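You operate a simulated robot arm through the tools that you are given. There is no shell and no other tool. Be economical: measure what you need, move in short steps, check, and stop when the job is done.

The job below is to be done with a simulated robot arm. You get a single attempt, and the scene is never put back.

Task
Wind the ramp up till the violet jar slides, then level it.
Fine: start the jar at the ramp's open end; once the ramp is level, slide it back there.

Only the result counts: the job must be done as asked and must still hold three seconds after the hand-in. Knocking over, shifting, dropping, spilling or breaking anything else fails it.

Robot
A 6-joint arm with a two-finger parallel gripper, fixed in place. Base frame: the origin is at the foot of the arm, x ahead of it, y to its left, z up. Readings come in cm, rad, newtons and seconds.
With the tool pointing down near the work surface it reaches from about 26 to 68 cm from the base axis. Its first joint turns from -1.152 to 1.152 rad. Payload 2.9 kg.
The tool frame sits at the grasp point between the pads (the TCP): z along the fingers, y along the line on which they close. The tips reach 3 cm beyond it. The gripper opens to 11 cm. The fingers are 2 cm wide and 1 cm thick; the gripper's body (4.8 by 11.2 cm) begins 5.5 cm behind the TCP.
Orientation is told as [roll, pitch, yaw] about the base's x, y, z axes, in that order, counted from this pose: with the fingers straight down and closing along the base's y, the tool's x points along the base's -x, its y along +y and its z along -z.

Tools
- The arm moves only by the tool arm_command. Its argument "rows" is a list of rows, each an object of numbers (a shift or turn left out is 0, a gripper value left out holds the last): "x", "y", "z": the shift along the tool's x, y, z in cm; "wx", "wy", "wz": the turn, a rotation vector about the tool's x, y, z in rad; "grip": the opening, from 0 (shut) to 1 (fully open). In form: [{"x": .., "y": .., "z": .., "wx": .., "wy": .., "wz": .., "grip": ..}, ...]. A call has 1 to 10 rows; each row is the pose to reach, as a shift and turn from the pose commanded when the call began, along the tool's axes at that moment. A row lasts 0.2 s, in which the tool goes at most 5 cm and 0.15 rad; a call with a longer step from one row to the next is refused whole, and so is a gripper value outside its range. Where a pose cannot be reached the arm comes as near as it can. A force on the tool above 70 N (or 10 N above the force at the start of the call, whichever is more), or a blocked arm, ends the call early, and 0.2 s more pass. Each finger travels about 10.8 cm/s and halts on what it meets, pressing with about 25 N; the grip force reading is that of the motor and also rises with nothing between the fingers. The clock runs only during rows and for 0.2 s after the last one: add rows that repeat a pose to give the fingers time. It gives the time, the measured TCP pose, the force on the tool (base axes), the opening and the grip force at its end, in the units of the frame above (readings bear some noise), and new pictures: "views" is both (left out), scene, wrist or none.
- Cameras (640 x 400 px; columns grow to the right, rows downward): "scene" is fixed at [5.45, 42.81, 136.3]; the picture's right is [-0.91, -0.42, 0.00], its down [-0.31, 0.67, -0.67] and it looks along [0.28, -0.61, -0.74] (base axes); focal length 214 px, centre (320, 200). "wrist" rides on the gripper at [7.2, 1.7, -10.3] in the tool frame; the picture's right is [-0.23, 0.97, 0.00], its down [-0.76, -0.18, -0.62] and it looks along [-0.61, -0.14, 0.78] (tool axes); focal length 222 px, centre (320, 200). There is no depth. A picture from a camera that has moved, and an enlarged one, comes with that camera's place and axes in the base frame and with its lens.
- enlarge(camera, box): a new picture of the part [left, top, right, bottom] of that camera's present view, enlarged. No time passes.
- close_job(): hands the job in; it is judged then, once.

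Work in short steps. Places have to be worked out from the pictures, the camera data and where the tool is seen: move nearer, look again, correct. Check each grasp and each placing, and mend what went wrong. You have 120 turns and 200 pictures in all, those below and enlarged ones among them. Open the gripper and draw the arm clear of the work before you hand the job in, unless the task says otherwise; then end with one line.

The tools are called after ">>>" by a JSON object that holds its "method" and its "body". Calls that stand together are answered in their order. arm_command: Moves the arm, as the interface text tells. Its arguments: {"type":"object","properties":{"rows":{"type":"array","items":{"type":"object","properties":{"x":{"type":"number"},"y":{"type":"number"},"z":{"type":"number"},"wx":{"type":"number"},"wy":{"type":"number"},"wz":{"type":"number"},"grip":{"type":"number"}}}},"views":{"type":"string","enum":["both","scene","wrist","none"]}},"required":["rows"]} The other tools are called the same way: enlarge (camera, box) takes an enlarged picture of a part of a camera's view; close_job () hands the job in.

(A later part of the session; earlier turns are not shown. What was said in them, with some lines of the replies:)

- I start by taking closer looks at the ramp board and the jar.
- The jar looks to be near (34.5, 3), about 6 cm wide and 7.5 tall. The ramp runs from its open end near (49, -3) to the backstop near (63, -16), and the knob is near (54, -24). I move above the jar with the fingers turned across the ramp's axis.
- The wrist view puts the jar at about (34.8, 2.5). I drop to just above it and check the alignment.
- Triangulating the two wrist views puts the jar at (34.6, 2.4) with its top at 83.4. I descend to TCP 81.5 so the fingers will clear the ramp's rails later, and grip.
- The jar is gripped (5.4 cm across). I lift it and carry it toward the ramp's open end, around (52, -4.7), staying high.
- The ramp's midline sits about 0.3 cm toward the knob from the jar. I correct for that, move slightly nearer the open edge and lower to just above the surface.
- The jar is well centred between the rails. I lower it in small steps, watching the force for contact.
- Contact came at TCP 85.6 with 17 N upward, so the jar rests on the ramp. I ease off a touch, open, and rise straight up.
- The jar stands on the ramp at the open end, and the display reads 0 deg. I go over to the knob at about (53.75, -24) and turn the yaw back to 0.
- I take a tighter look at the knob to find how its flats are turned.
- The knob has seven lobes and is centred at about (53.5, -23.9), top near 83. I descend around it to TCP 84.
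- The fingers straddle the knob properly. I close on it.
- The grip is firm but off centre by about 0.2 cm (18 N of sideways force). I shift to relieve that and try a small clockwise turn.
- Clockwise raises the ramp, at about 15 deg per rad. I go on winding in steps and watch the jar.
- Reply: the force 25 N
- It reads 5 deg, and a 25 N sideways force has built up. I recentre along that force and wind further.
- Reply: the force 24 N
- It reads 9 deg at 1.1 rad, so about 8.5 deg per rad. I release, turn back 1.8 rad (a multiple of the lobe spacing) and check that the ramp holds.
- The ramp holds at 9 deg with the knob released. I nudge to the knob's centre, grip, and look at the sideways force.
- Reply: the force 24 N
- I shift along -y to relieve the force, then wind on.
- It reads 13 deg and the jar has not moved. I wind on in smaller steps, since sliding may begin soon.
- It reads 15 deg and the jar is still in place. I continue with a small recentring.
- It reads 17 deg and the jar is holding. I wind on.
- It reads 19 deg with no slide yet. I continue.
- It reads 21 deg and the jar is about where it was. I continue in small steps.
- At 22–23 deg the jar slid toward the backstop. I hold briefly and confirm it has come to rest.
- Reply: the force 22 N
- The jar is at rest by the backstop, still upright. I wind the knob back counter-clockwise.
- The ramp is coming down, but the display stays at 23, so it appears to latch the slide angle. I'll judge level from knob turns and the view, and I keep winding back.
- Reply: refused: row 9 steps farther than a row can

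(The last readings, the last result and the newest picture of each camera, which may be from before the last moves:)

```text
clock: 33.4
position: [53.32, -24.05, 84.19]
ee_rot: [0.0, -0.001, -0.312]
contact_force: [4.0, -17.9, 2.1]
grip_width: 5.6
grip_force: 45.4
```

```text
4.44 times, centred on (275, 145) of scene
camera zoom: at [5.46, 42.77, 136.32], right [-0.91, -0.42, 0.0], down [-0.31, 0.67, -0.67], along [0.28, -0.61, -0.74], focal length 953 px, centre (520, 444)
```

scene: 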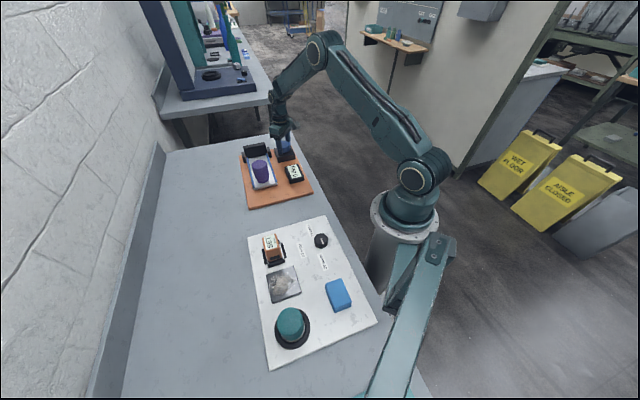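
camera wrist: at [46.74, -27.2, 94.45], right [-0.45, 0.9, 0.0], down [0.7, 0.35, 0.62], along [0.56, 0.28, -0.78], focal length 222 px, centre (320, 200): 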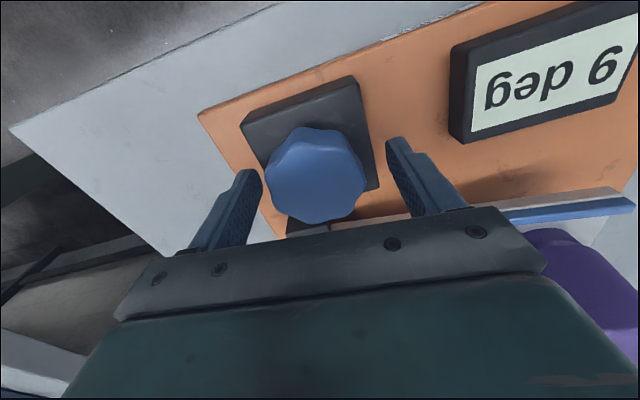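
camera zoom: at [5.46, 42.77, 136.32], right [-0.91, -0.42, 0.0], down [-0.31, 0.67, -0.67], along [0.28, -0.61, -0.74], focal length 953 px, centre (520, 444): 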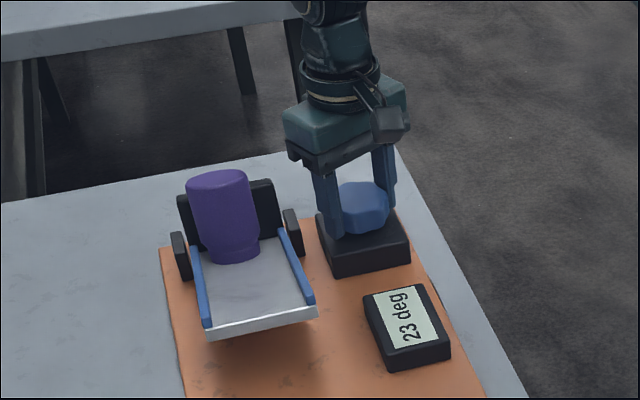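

That call was refused because one row stepped too far. I resend it with even steps.

>>> {"method": "arm_command", "body": {"rows": [{"y": -0.15}, {"y": -0.15, "wz": -0.13}, {"y": -0.15, "wz": -0.26}, {"y": -0.15, "wz": -0.39}, {"y": -0.15, "wz": -0.52}, {"y": -0.15, "wz": -0.65}, {"y": -0.15, "wz": -0.78}, {"y": -0.15, "wz": -0.9}, {"y": -0.15, "wz": -1.0}, {"y": -0.15, "wz": -1.0}], "views": "none"}}

>>> {"method": "enlarge", "body": {"camera": "scene", "box": [225, 100, 325, 190]}}

```text
clock: 35.6
position: [53.41, -24.21, 84.2]
ee_rot: [-0.005, 0.0, 0.686]
contact_force: [13.5, -35.4, -4.3]
grip_width: 5.61
grip_force: 44.9
```

```text
4.44 times, centred on (275, 145) of scene
camera zoom: at [5.49, 42.72, 136.33], right [-0.91, -0.42, 0.0], down [-0.31, 0.67, -0.67], along [0.28, -0.61, -0.74], focal length 953 px, centre (520, 444)
```

zoom: 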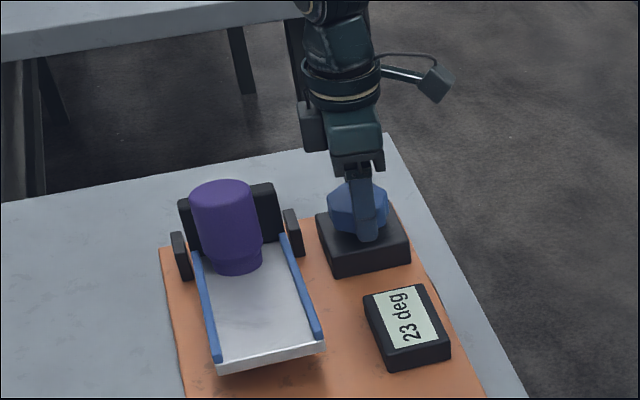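

About 8 deg remain. I release, turn the hand 1.8 rad clockwise and regrip.

>>> {"method": "arm_command", "body": {"rows": [{"grip": 0.78}, {"grip": 0.78}, {"wz": 0.14}, {"wz": 0.28}, {"wz": 0.42}, {"wz": 0.56}, {"wz": 0.7}, {"wz": 0.84}, {"wz": 0.9}], "views": "none"}}

>>> {"method": "arm_command", "body": {"rows": [{"wz": 0.14}, {"wz": 0.28}, {"wz": 0.42}, {"wz": 0.56}, {"wz": 0.7}, {"wz": 0.84}, {"wz": 0.9}, {"wz": 0.9}], "views": "wrist"}}

```text
clock: 37.6
position: [53.38, -23.92, 84.04]
ee_rot: [-0.001, 0.0, -0.212]
contact_force: [-0.5, -0.3, 1.0]
grip_width: 8.61
grip_force: 0.0
```

```text
clock: 39.4
position: [53.42, -24.01, 84.15]
ee_rot: [0.0, 0.002, -1.112]
contact_force: [-0.3, 0.7, 0.5]
grip_width: 8.59
grip_force: 0.1
camera wrist: at [51.7, -16.69, 94.46], right [0.97, 0.23, 0.0], down [0.18, -0.76, 0.62], along [0.14, -0.61, -0.78], focal length 222 px, centre (320, 200)
```

wrist: 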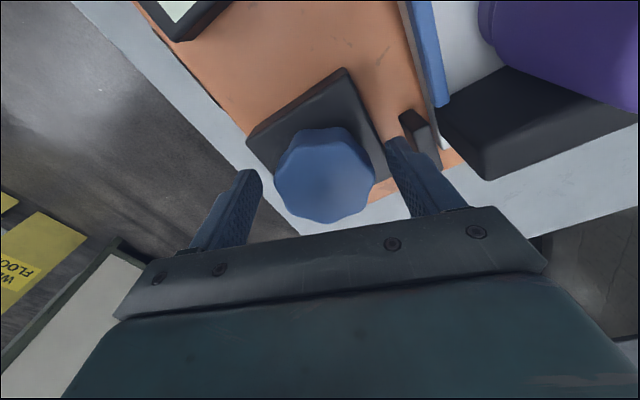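

The knob is centred between the fingers. I grip it and wind back further, watching the ramp.

>>> {"method": "arm_command", "body": {"rows": [{"grip": 0.35}, {"grip": 0.35}, {"grip": 0.35}, {"wz": -0.1}, {"wz": -0.2}, {"wz": -0.3}, {"wz": -0.4}, {"wz": -0.5}, {"wz": -0.6}, {"wz": -0.6}], "views": "none"}}

>>> {"method": "enlarge", "body": {"camera": "scene", "box": [225, 100, 325, 190]}}

```text
clock: 41.6
position: [53.53, -23.9, 84.1]
ee_rot: [-0.001, -0.001, -0.508]
contact_force: [18.7, 5.7, -5.9]
grip_width: 5.69
grip_force: 45.4
```

```text
4.44 times, centred on (275, 145) of scene
camera zoom: at [5.51, 42.82, 136.3], right [-0.91, -0.42, 0.0], down [-0.31, 0.67, -0.67], along [0.28, -0.61, -0.74], focal length 953 px, centre (520, 444)
```

zoom: 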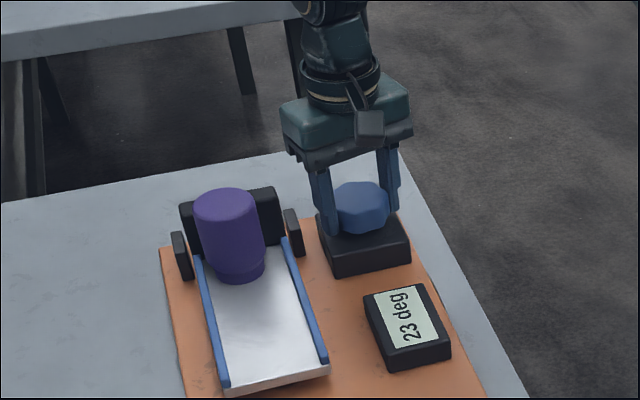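

The ramp looks nearly level. I compare it using the same crop as my level reference taken before winding.

>>> {"method": "enlarge", "body": {"camera": "scene", "box": [225, 120, 325, 210]}}

>>> {"method": "enlarge", "body": {"camera": "scene", "box": [255, 165, 305, 210]}}

```text
4.44 times, centred on (275, 165) of scene
camera zoom: at [5.51, 42.82, 136.3], right [-0.91, -0.42, 0.0], down [-0.31, 0.67, -0.67], along [0.28, -0.61, -0.74], focal length 953 px, centre (520, 356)
```

zoom: 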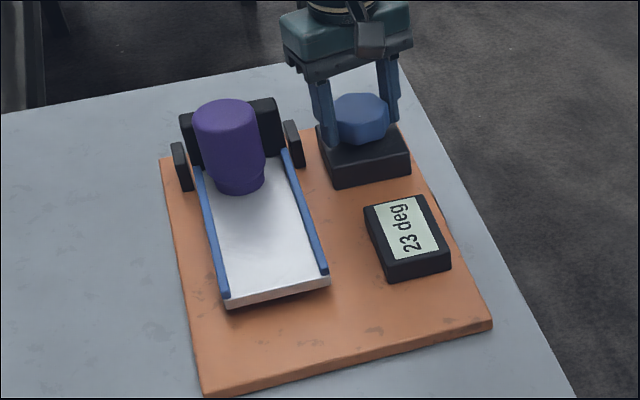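

```text
8.89 times, centred on (280, 188) of scene
camera zoom: at [5.51, 42.82, 136.3], right [-0.91, -0.42, 0.0], down [-0.31, 0.67, -0.67], along [0.28, -0.61, -0.74], focal length 1906 px, centre (676, 311)
```

zoom: 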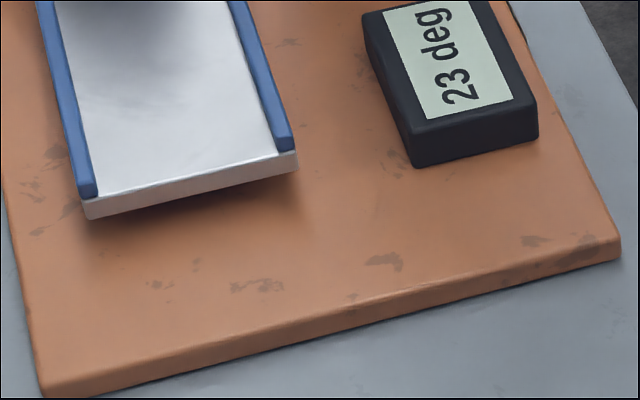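

About half a degree to a degree seems left. I turn back 0.1 rad and compare.

>>> {"method": "arm_command", "body": {"rows": [{"wz": -0.05}, {"wz": -0.1}, {"wz": -0.1}], "views": "none"}}

>>> {"method": "enlarge", "body": {"camera": "scene", "box": [255, 165, 305, 210]}}

```text
clock: 42.4
position: [53.51, -23.96, 84.13]
ee_rot: [-0.001, -0.002, -0.41]
contact_force: [20.1, 1.8, -1.8]
grip_width: 5.72
grip_force: 45.0
```

```text
8.89 times, centred on (280, 188) of scene
camera zoom: at [5.5, 42.81, 136.3], right [-0.91, -0.42, 0.0], down [-0.31, 0.67, -0.67], along [0.28, -0.61, -0.74], focal length 1906 px, centre (676, 311)
```

zoom: 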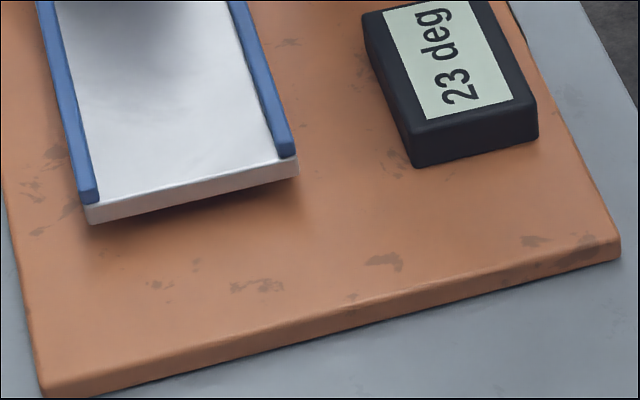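

It moved about half a degree. I try another 0.1 rad to see whether it still descends.

>>> {"method": "arm_command", "body": {"rows": [{"wz": -0.05}, {"wz": -0.1}, {"wz": -0.1}], "views": "none"}}

>>> {"method": "enlarge", "body": {"camera": "scene", "box": [255, 165, 305, 210]}}

>>> {"method": "enlarge", "body": {"camera": "scene", "box": [225, 120, 325, 210]}}

```text
clock: 43.2
position: [53.35, -23.91, 84.28]
ee_rot: [0.0, 0.003, -0.313]
contact_force: [0.7, 4.5, 6.6]
grip_width: 5.75
grip_force: 45.0
```

```text
8.89 times, centred on (280, 188) of scene
camera zoom: at [5.44, 42.82, 136.3], right [-0.91, -0.42, 0.0], down [-0.31, 0.67, -0.67], along [0.28, -0.61, -0.74], focal length 1906 px, centre (676, 311)
```

zoom: 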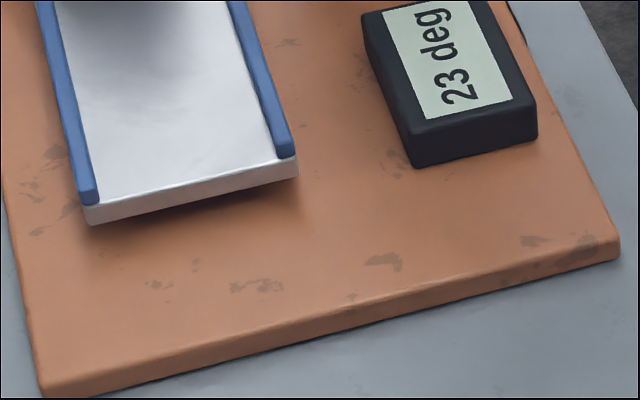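

```text
4.44 times, centred on (275, 165) of scene
camera zoom: at [5.44, 42.82, 136.3], right [-0.91, -0.42, 0.0], down [-0.31, 0.67, -0.67], along [0.28, -0.61, -0.74], focal length 953 px, centre (520, 356)
```

zoom: 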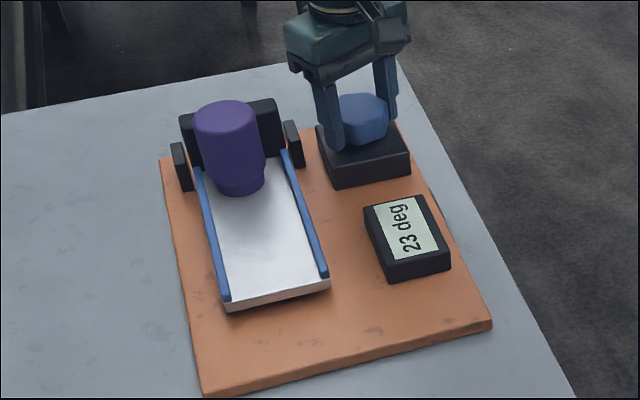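

The last turn barely moved the ramp, so it is probably at its stop. I verify with one more 0.15 rad and wrist close-ups of the knob to see whether it turns with the fingers.

>>> {"method": "enlarge", "body": {"camera": "wrist", "box": [220, 90, 420, 230]}}

>>> {"method": "arm_command", "body": {"rows": [{"wz": -0.08}, {"wz": -0.16}, {"wz": -0.16}], "views": "none"}}

>>> {"method": "enlarge", "body": {"camera": "wrist", "box": [220, 90, 420, 230]}}

>>> {"method": "enlarge", "body": {"camera": "scene", "box": [255, 165, 305, 210]}}

```text
2.86 times, centred on (320, 160) of wrist
camera zoom: at [46.95, -20.1, 94.48], right [0.51, 0.86, 0.0], down [0.67, -0.4, 0.62], along [0.53, -0.32, -0.78], focal length 635 px, centre (320, 314)
```

zoom: 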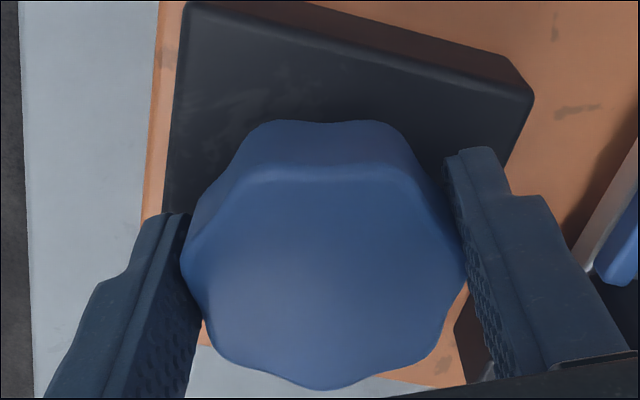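

```text
clock: 44.0
position: [53.4, -23.93, 84.14]
ee_rot: [0.001, 0.003, -0.151]
contact_force: [-2.0, -3.1, 0.0]
grip_width: 5.72
grip_force: 44.9
```

```text
2.86 times, centred on (320, 160) of wrist
camera zoom: at [46.44, -21.23, 94.41], right [0.37, 0.93, 0.0], down [0.73, -0.29, 0.62], along [0.58, -0.23, -0.78], focal length 635 px, centre (320, 314)
```

zoom: 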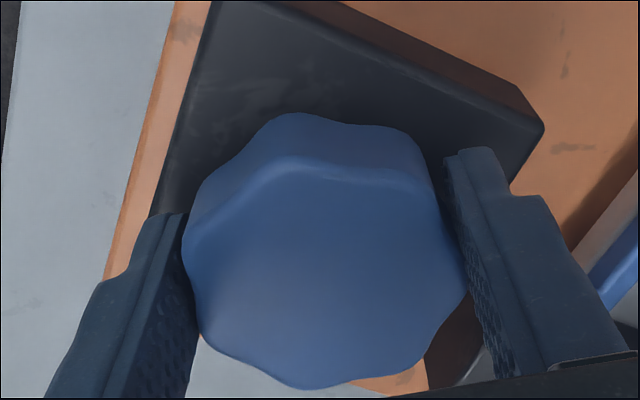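

```text
8.89 times, centred on (280, 188) of scene
camera zoom: at [5.45, 42.8, 136.31], right [-0.91, -0.42, 0.0], down [-0.31, 0.67, -0.67], along [0.28, -0.61, -0.74], focal length 1906 px, centre (676, 311)
```

zoom: 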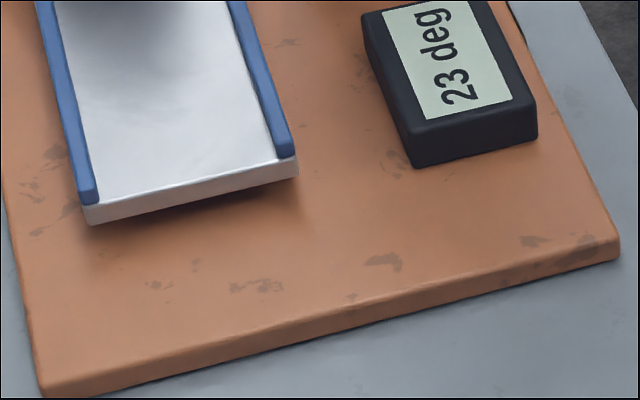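

The knob stays put while the fingers slip around it, so the ramp is at its level stop. I release and rise, then look at the jar.

>>> {"method": "arm_command", "body": {"rows": [{"grip": 0.9}, {"grip": 0.9}, {"z": -2}, {"z": -5}, {"z": -9}, {"z": -13}, {"z": -15}, {"z": -15}], "views": "none"}}

>>> {"method": "arm_command", "body": {"rows": [{"wz": 0.13, "x": 1}, {"wz": 0.26, "x": 2, "y": 2}, {"wz": 0.39, "x": 4, "y": 4}, {"wz": 0.52, "x": 4, "y": 7}, {"wz": 0.635, "x": 4, "y": 9.5}, {"wz": 0.635, "x": 4, "y": 9.5}]}}

>>> {"method": "enlarge", "body": {"camera": "scene", "box": [225, 120, 325, 210]}}

```text
clock: 45.8
position: [53.37, -23.93, 99.16]
ee_rot: [0.0, 0.002, -0.152]
contact_force: [-0.1, -0.2, -0.1]
grip_width: 9.91
grip_force: 0.0
```

```text
clock: 47.2
position: [50.97, -13.95, 99.21]
ee_rot: [0.001, 0.003, -0.786]
contact_force: [0.8, 0.6, -0.2]
grip_width: 9.89
grip_force: 0.0
camera wrist: at [46.92, -7.63, 109.43], right [0.85, 0.53, 0.0], down [0.41, -0.66, 0.62], along [0.33, -0.53, -0.78], focal length 222 px, centre (320, 200)
```

scene: 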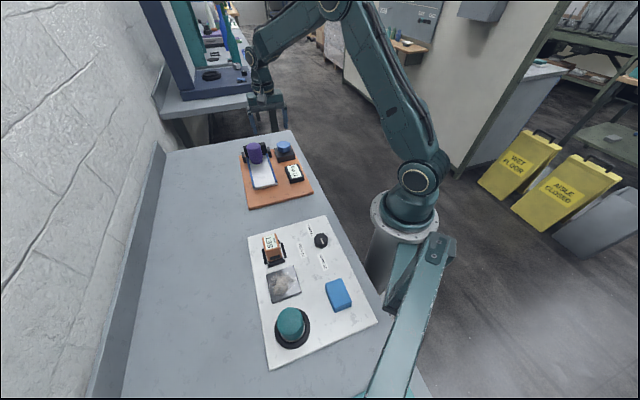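
wrist: 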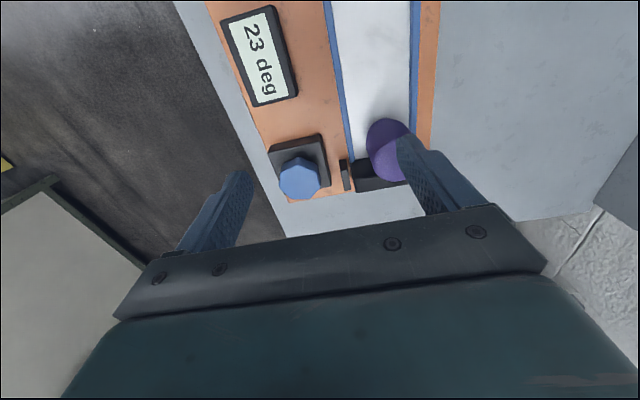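

```text
4.44 times, centred on (275, 165) of scene
camera zoom: at [5.45, 42.81, 136.3], right [-0.91, -0.42, 0.0], down [-0.31, 0.67, -0.67], along [0.28, -0.61, -0.74], focal length 953 px, centre (520, 356)
```

zoom: 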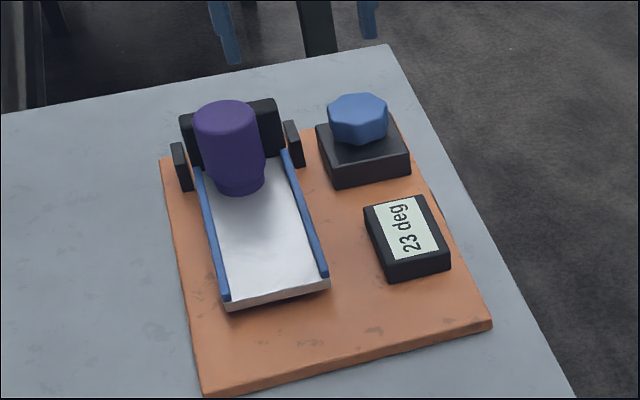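

The ramp is level and matches the reference. The jar stands at about (60.3, -12.6) by the backstop, so I move over it and look.

>>> {"method": "arm_command", "body": {"rows": [{"x": -2, "y": 2.5}, {"x": -4, "y": 5}, {"x": -5.64, "y": 7.55}, {"x": -5.64, "y": 7.55, "z": 3}, {"x": -5.64, "y": 7.55, "z": 6}, {"x": -5.64, "y": 7.55, "z": 6}]}}

>>> {"method": "enlarge", "body": {"camera": "scene", "box": [225, 100, 325, 190]}}

```text
clock: 48.6
position: [60.26, -12.56, 93.27]
ee_rot: [0.0, 0.0, -0.785]
contact_force: [-0.5, 0.5, 0.1]
grip_width: 9.9
grip_force: 0.2
camera wrist: at [56.31, -6.22, 103.44], right [0.85, 0.53, 0.0], down [0.41, -0.66, 0.62], along [0.33, -0.53, -0.78], focal length 222 px, centre (320, 200)
```

scene: 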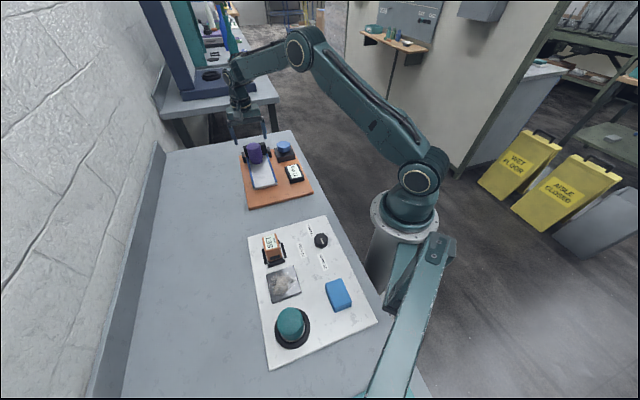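
wrist: 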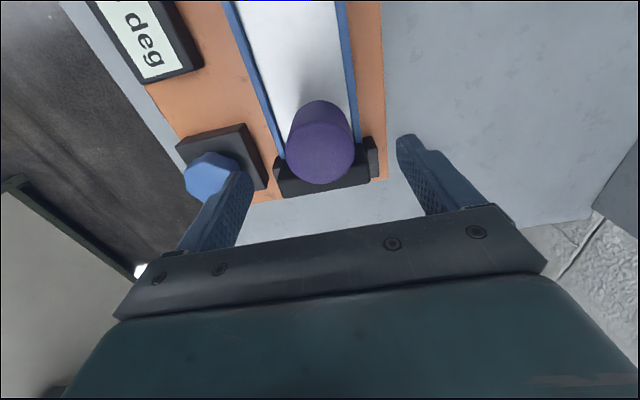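

```text
4.44 times, centred on (275, 145) of scene
camera zoom: at [5.45, 42.81, 136.3], right [-0.91, -0.42, 0.0], down [-0.31, 0.67, -0.67], along [0.28, -0.61, -0.74], focal length 953 px, centre (520, 444)
```

zoom: 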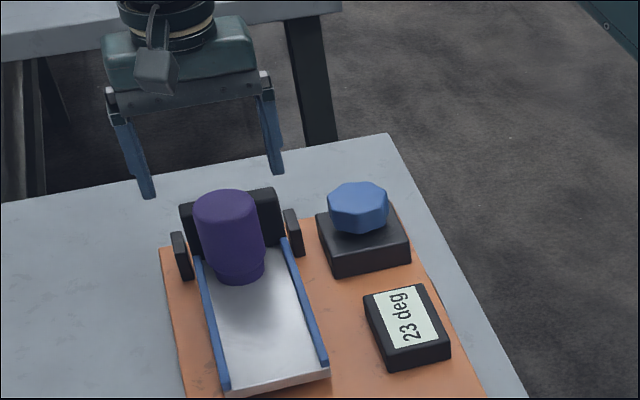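

The wrist view refines the jar to (60.45, -12.85). I descend to the earlier grip height and close on it.

>>> {"method": "arm_command", "body": {"rows": [{"x": -0.3, "y": -0.1, "z": 2.5}, {"x": -0.3, "y": -0.1, "z": 5}, {"x": -0.3, "y": -0.1, "z": 6.8}, {"x": -0.3, "y": -0.1, "z": 7.65}, {"x": -0.3, "y": -0.1, "z": 7.65, "grip": 0.42}, {"x": -0.3, "y": -0.1, "z": 7.65, "grip": 0.42}, {"x": -0.3, "y": -0.1, "z": 7.65, "grip": 0.42}], "views": "wrist"}}

>>> {"method": "enlarge", "body": {"camera": "scene", "box": [225, 120, 325, 210]}}

```text
clock: 50.2
position: [60.19, -12.77, 85.51]
ee_rot: [0.0, 0.0, -0.785]
contact_force: [-0.1, -0.2, -0.8]
grip_width: 5.53
grip_force: 25.3
camera wrist: at [56.35, -6.57, 95.79], right [0.85, 0.53, 0.0], down [0.41, -0.66, 0.62], along [0.33, -0.53, -0.78], focal length 222 px, centre (320, 200)
```

wrist: 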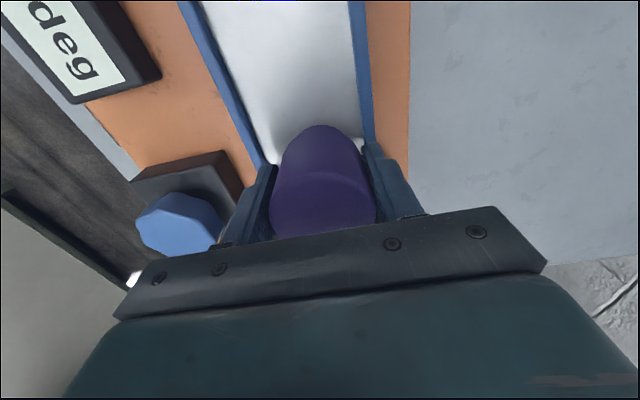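

```text
4.44 times, centred on (275, 165) of scene
camera zoom: at [5.46, 42.81, 136.3], right [-0.91, -0.42, 0.0], down [-0.31, 0.67, -0.67], along [0.28, -0.61, -0.74], focal length 953 px, centre (520, 356)
```

zoom: 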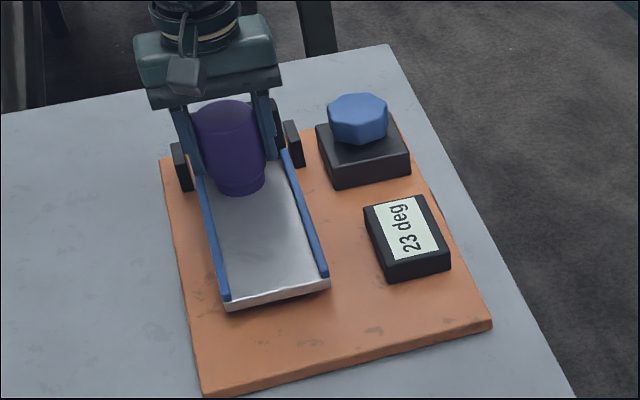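

The jar is gripped with no side load. I slide it along the ramp about 11.9 cm to the open end.

>>> {"method": "arm_command", "body": {"rows": [{"x": 1, "y": -0.05}, {"x": 2.5, "y": -0.1}, {"x": 4, "y": -0.15}, {"x": 5.5, "y": -0.2}, {"x": 7, "y": -0.25}, {"x": 8.5, "y": -0.25}, {"x": 10, "y": -0.25}, {"x": 11.2, "y": -0.25}, {"x": 11.9, "y": -0.25}, {"x": 11.9, "y": -0.25}], "views": "wrist"}}

>>> {"method": "enlarge", "body": {"camera": "scene", "box": [225, 120, 325, 210]}}

```text
clock: 52.4
position: [51.81, -4.61, 85.49]
ee_rot: [-0.001, -0.002, -0.786]
contact_force: [-0.1, 0.4, -0.1]
grip_width: 5.51
grip_force: 25.6
camera wrist: at [47.81, 1.75, 95.83], right [0.85, 0.53, 0.0], down [0.41, -0.66, 0.62], along [0.33, -0.53, -0.78], focal length 222 px, centre (320, 200)
```

wrist: 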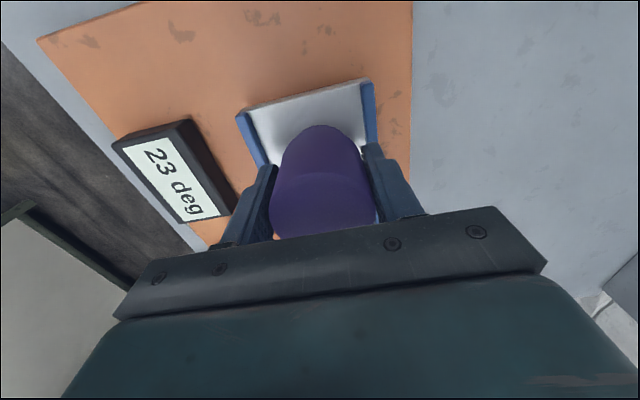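

```text
4.44 times, centred on (275, 165) of scene
camera zoom: at [5.46, 42.81, 136.3], right [-0.91, -0.42, 0.0], down [-0.31, 0.67, -0.67], along [0.28, -0.61, -0.74], focal length 953 px, centre (520, 356)
```

zoom: 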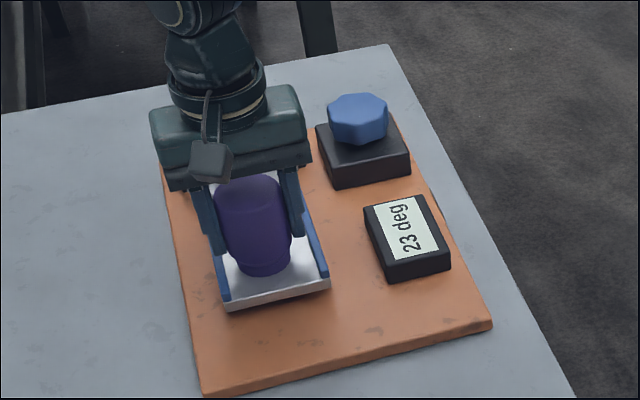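

The jar sits about half a centimetre short of where it started. I slide it 0.7 cm more, then open and rise.

>>> {"method": "arm_command", "body": {"rows": [{"x": 0.4, "y": -0.1}, {"x": 0.7, "y": -0.1}, {"x": 0.7, "y": -0.1}, {"x": 0.7, "y": -0.1, "grip": 0.8}, {"x": 0.7, "y": -0.1, "grip": 0.8}, {"x": 0.7, "y": -0.1, "grip": 0.8, "z": -2}, {"x": 0.7, "y": -0.1, "z": -6}, {"x": 0.7, "y": -0.1, "z": -10}, {"x": 0.7, "y": -0.1, "z": -14}, {"x": 0.7, "y": -0.1, "z": -14}]}}

>>> {"method": "enlarge", "body": {"camera": "scene", "box": [225, 120, 325, 210]}}

>>> {"method": "enlarge", "body": {"camera": "scene", "box": [255, 165, 305, 210]}}

```text
clock: 54.6
position: [51.3, -4.3, 99.68]
ee_rot: [-0.001, 0.0, -0.786]
contact_force: [0.2, 0.3, 0.0]
grip_width: 8.82
grip_force: 0.0
camera wrist: at [47.36, 2.09, 109.94], right [0.85, 0.53, 0.0], down [0.41, -0.66, 0.62], along [0.33, -0.53, -0.78], focal length 222 px, centre (320, 200)
```

scene: 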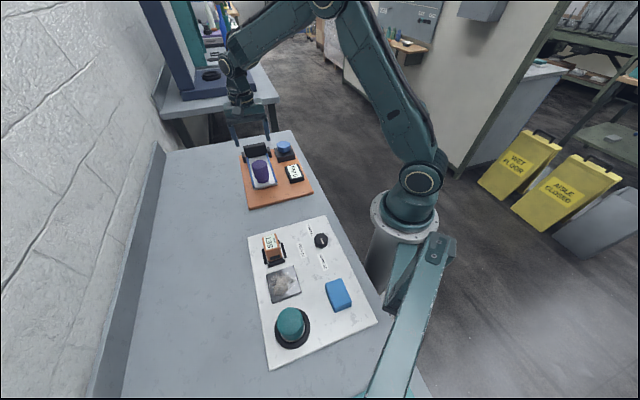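
wrist: 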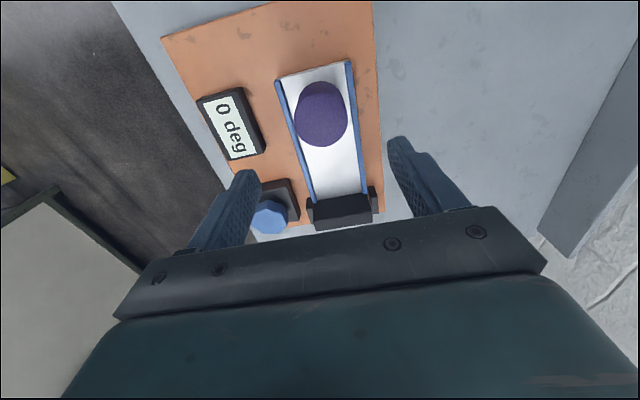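

```text
4.44 times, centred on (275, 165) of scene
camera zoom: at [5.45, 42.81, 136.3], right [-0.91, -0.42, 0.0], down [-0.31, 0.67, -0.67], along [0.28, -0.61, -0.74], focal length 953 px, centre (520, 356)
```

zoom: 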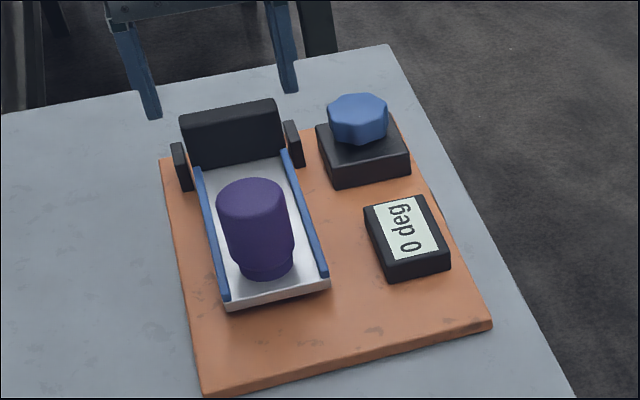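

```text
8.89 times, centred on (280, 188) of scene
camera zoom: at [5.45, 42.81, 136.3], right [-0.91, -0.42, 0.0], down [-0.31, 0.67, -0.67], along [0.28, -0.61, -0.74], focal length 1906 px, centre (676, 311)
```

zoom: 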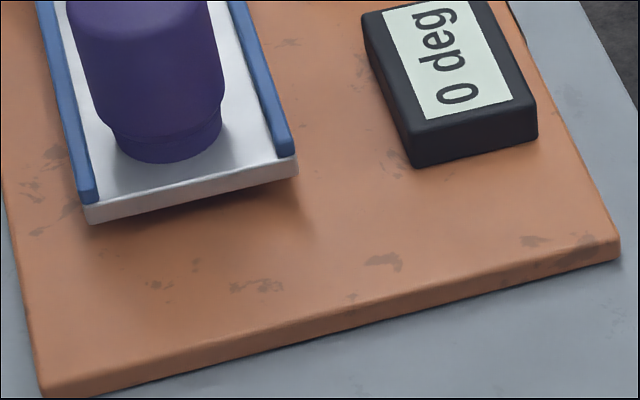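

The jar is back at the open end, and the display, unlatched, reads 0 deg. I draw the arm clear.

>>> {"method": "arm_command", "body": {"rows": [{"z": -4}, {"z": -8}, {"z": -12, "x": 1, "y": -3}, {"z": -14, "x": 2, "y": -7}, {"z": -14, "x": 3, "y": -11}, {"z": -14, "x": 3, "y": -11}], "views": "scene"}}

>>> {"method": "enlarge", "body": {"camera": "scene", "box": [225, 120, 325, 210]}}

```text
refused: row 3 steps farther than a row can; nothing moved
```

```text
4.44 times, centred on (275, 165) of scene
camera zoom: at [5.45, 42.81, 136.3], right [-0.91, -0.42, 0.0], down [-0.31, 0.67, -0.67], along [0.28, -0.61, -0.74], focal length 953 px, centre (520, 356)
```

zoom: 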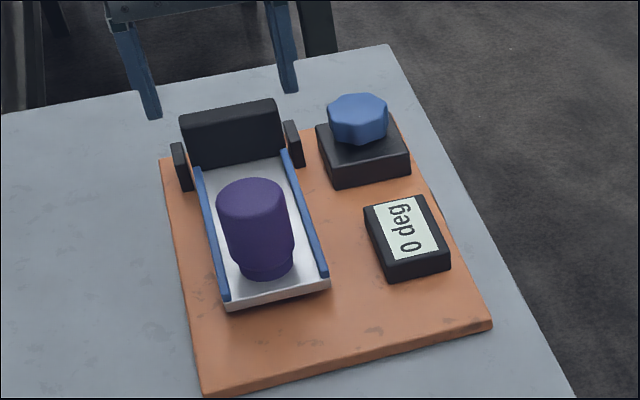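

That call was refused for step size, so I resend the retreat with smaller steps.

>>> {"method": "arm_command", "body": {"rows": [{"z": -4}, {"z": -8}, {"z": -12}, {"z": -12, "y": -4}, {"z": -12, "y": -8}, {"z": -12, "y": -11}, {"z": -12, "y": -11}], "views": "scene"}}

>>> {"method": "enlarge", "body": {"camera": "scene", "box": [225, 120, 325, 210]}}

```text
clock: 56.2
position: [43.45, -12.03, 111.61]
ee_rot: [0.0, -0.001, -0.786]
contact_force: [-1.0, 0.6, -0.1]
grip_width: 8.8
grip_force: 0.0
```

scene: 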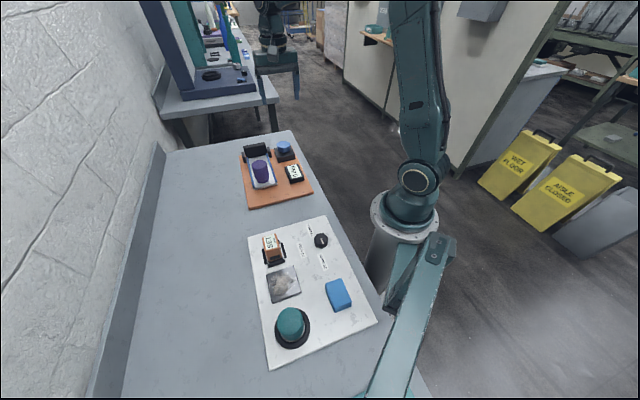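

```text
4.44 times, centred on (275, 165) of scene
camera zoom: at [5.45, 42.81, 136.3], right [-0.91, -0.42, 0.0], down [-0.31, 0.67, -0.67], along [0.28, -0.61, -0.74], focal length 953 px, centre (520, 356)
```

zoom: 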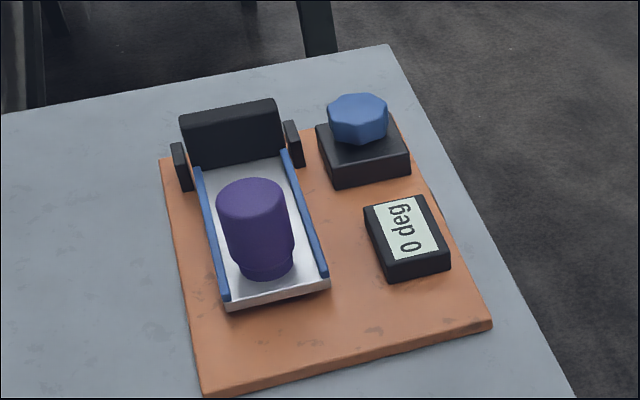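

The arm is clear, the ramp is level, and the jar stands at the open end with nothing else moved. I hand in.

>>> {"method": "close_job", "body": {}}

```text
The job is handed in.
```

The violet jar started at the ramp's open end and slid at about 23 deg; the ramp is back at 0 deg, the jar has been slid back to the open end, and the job is handed in.
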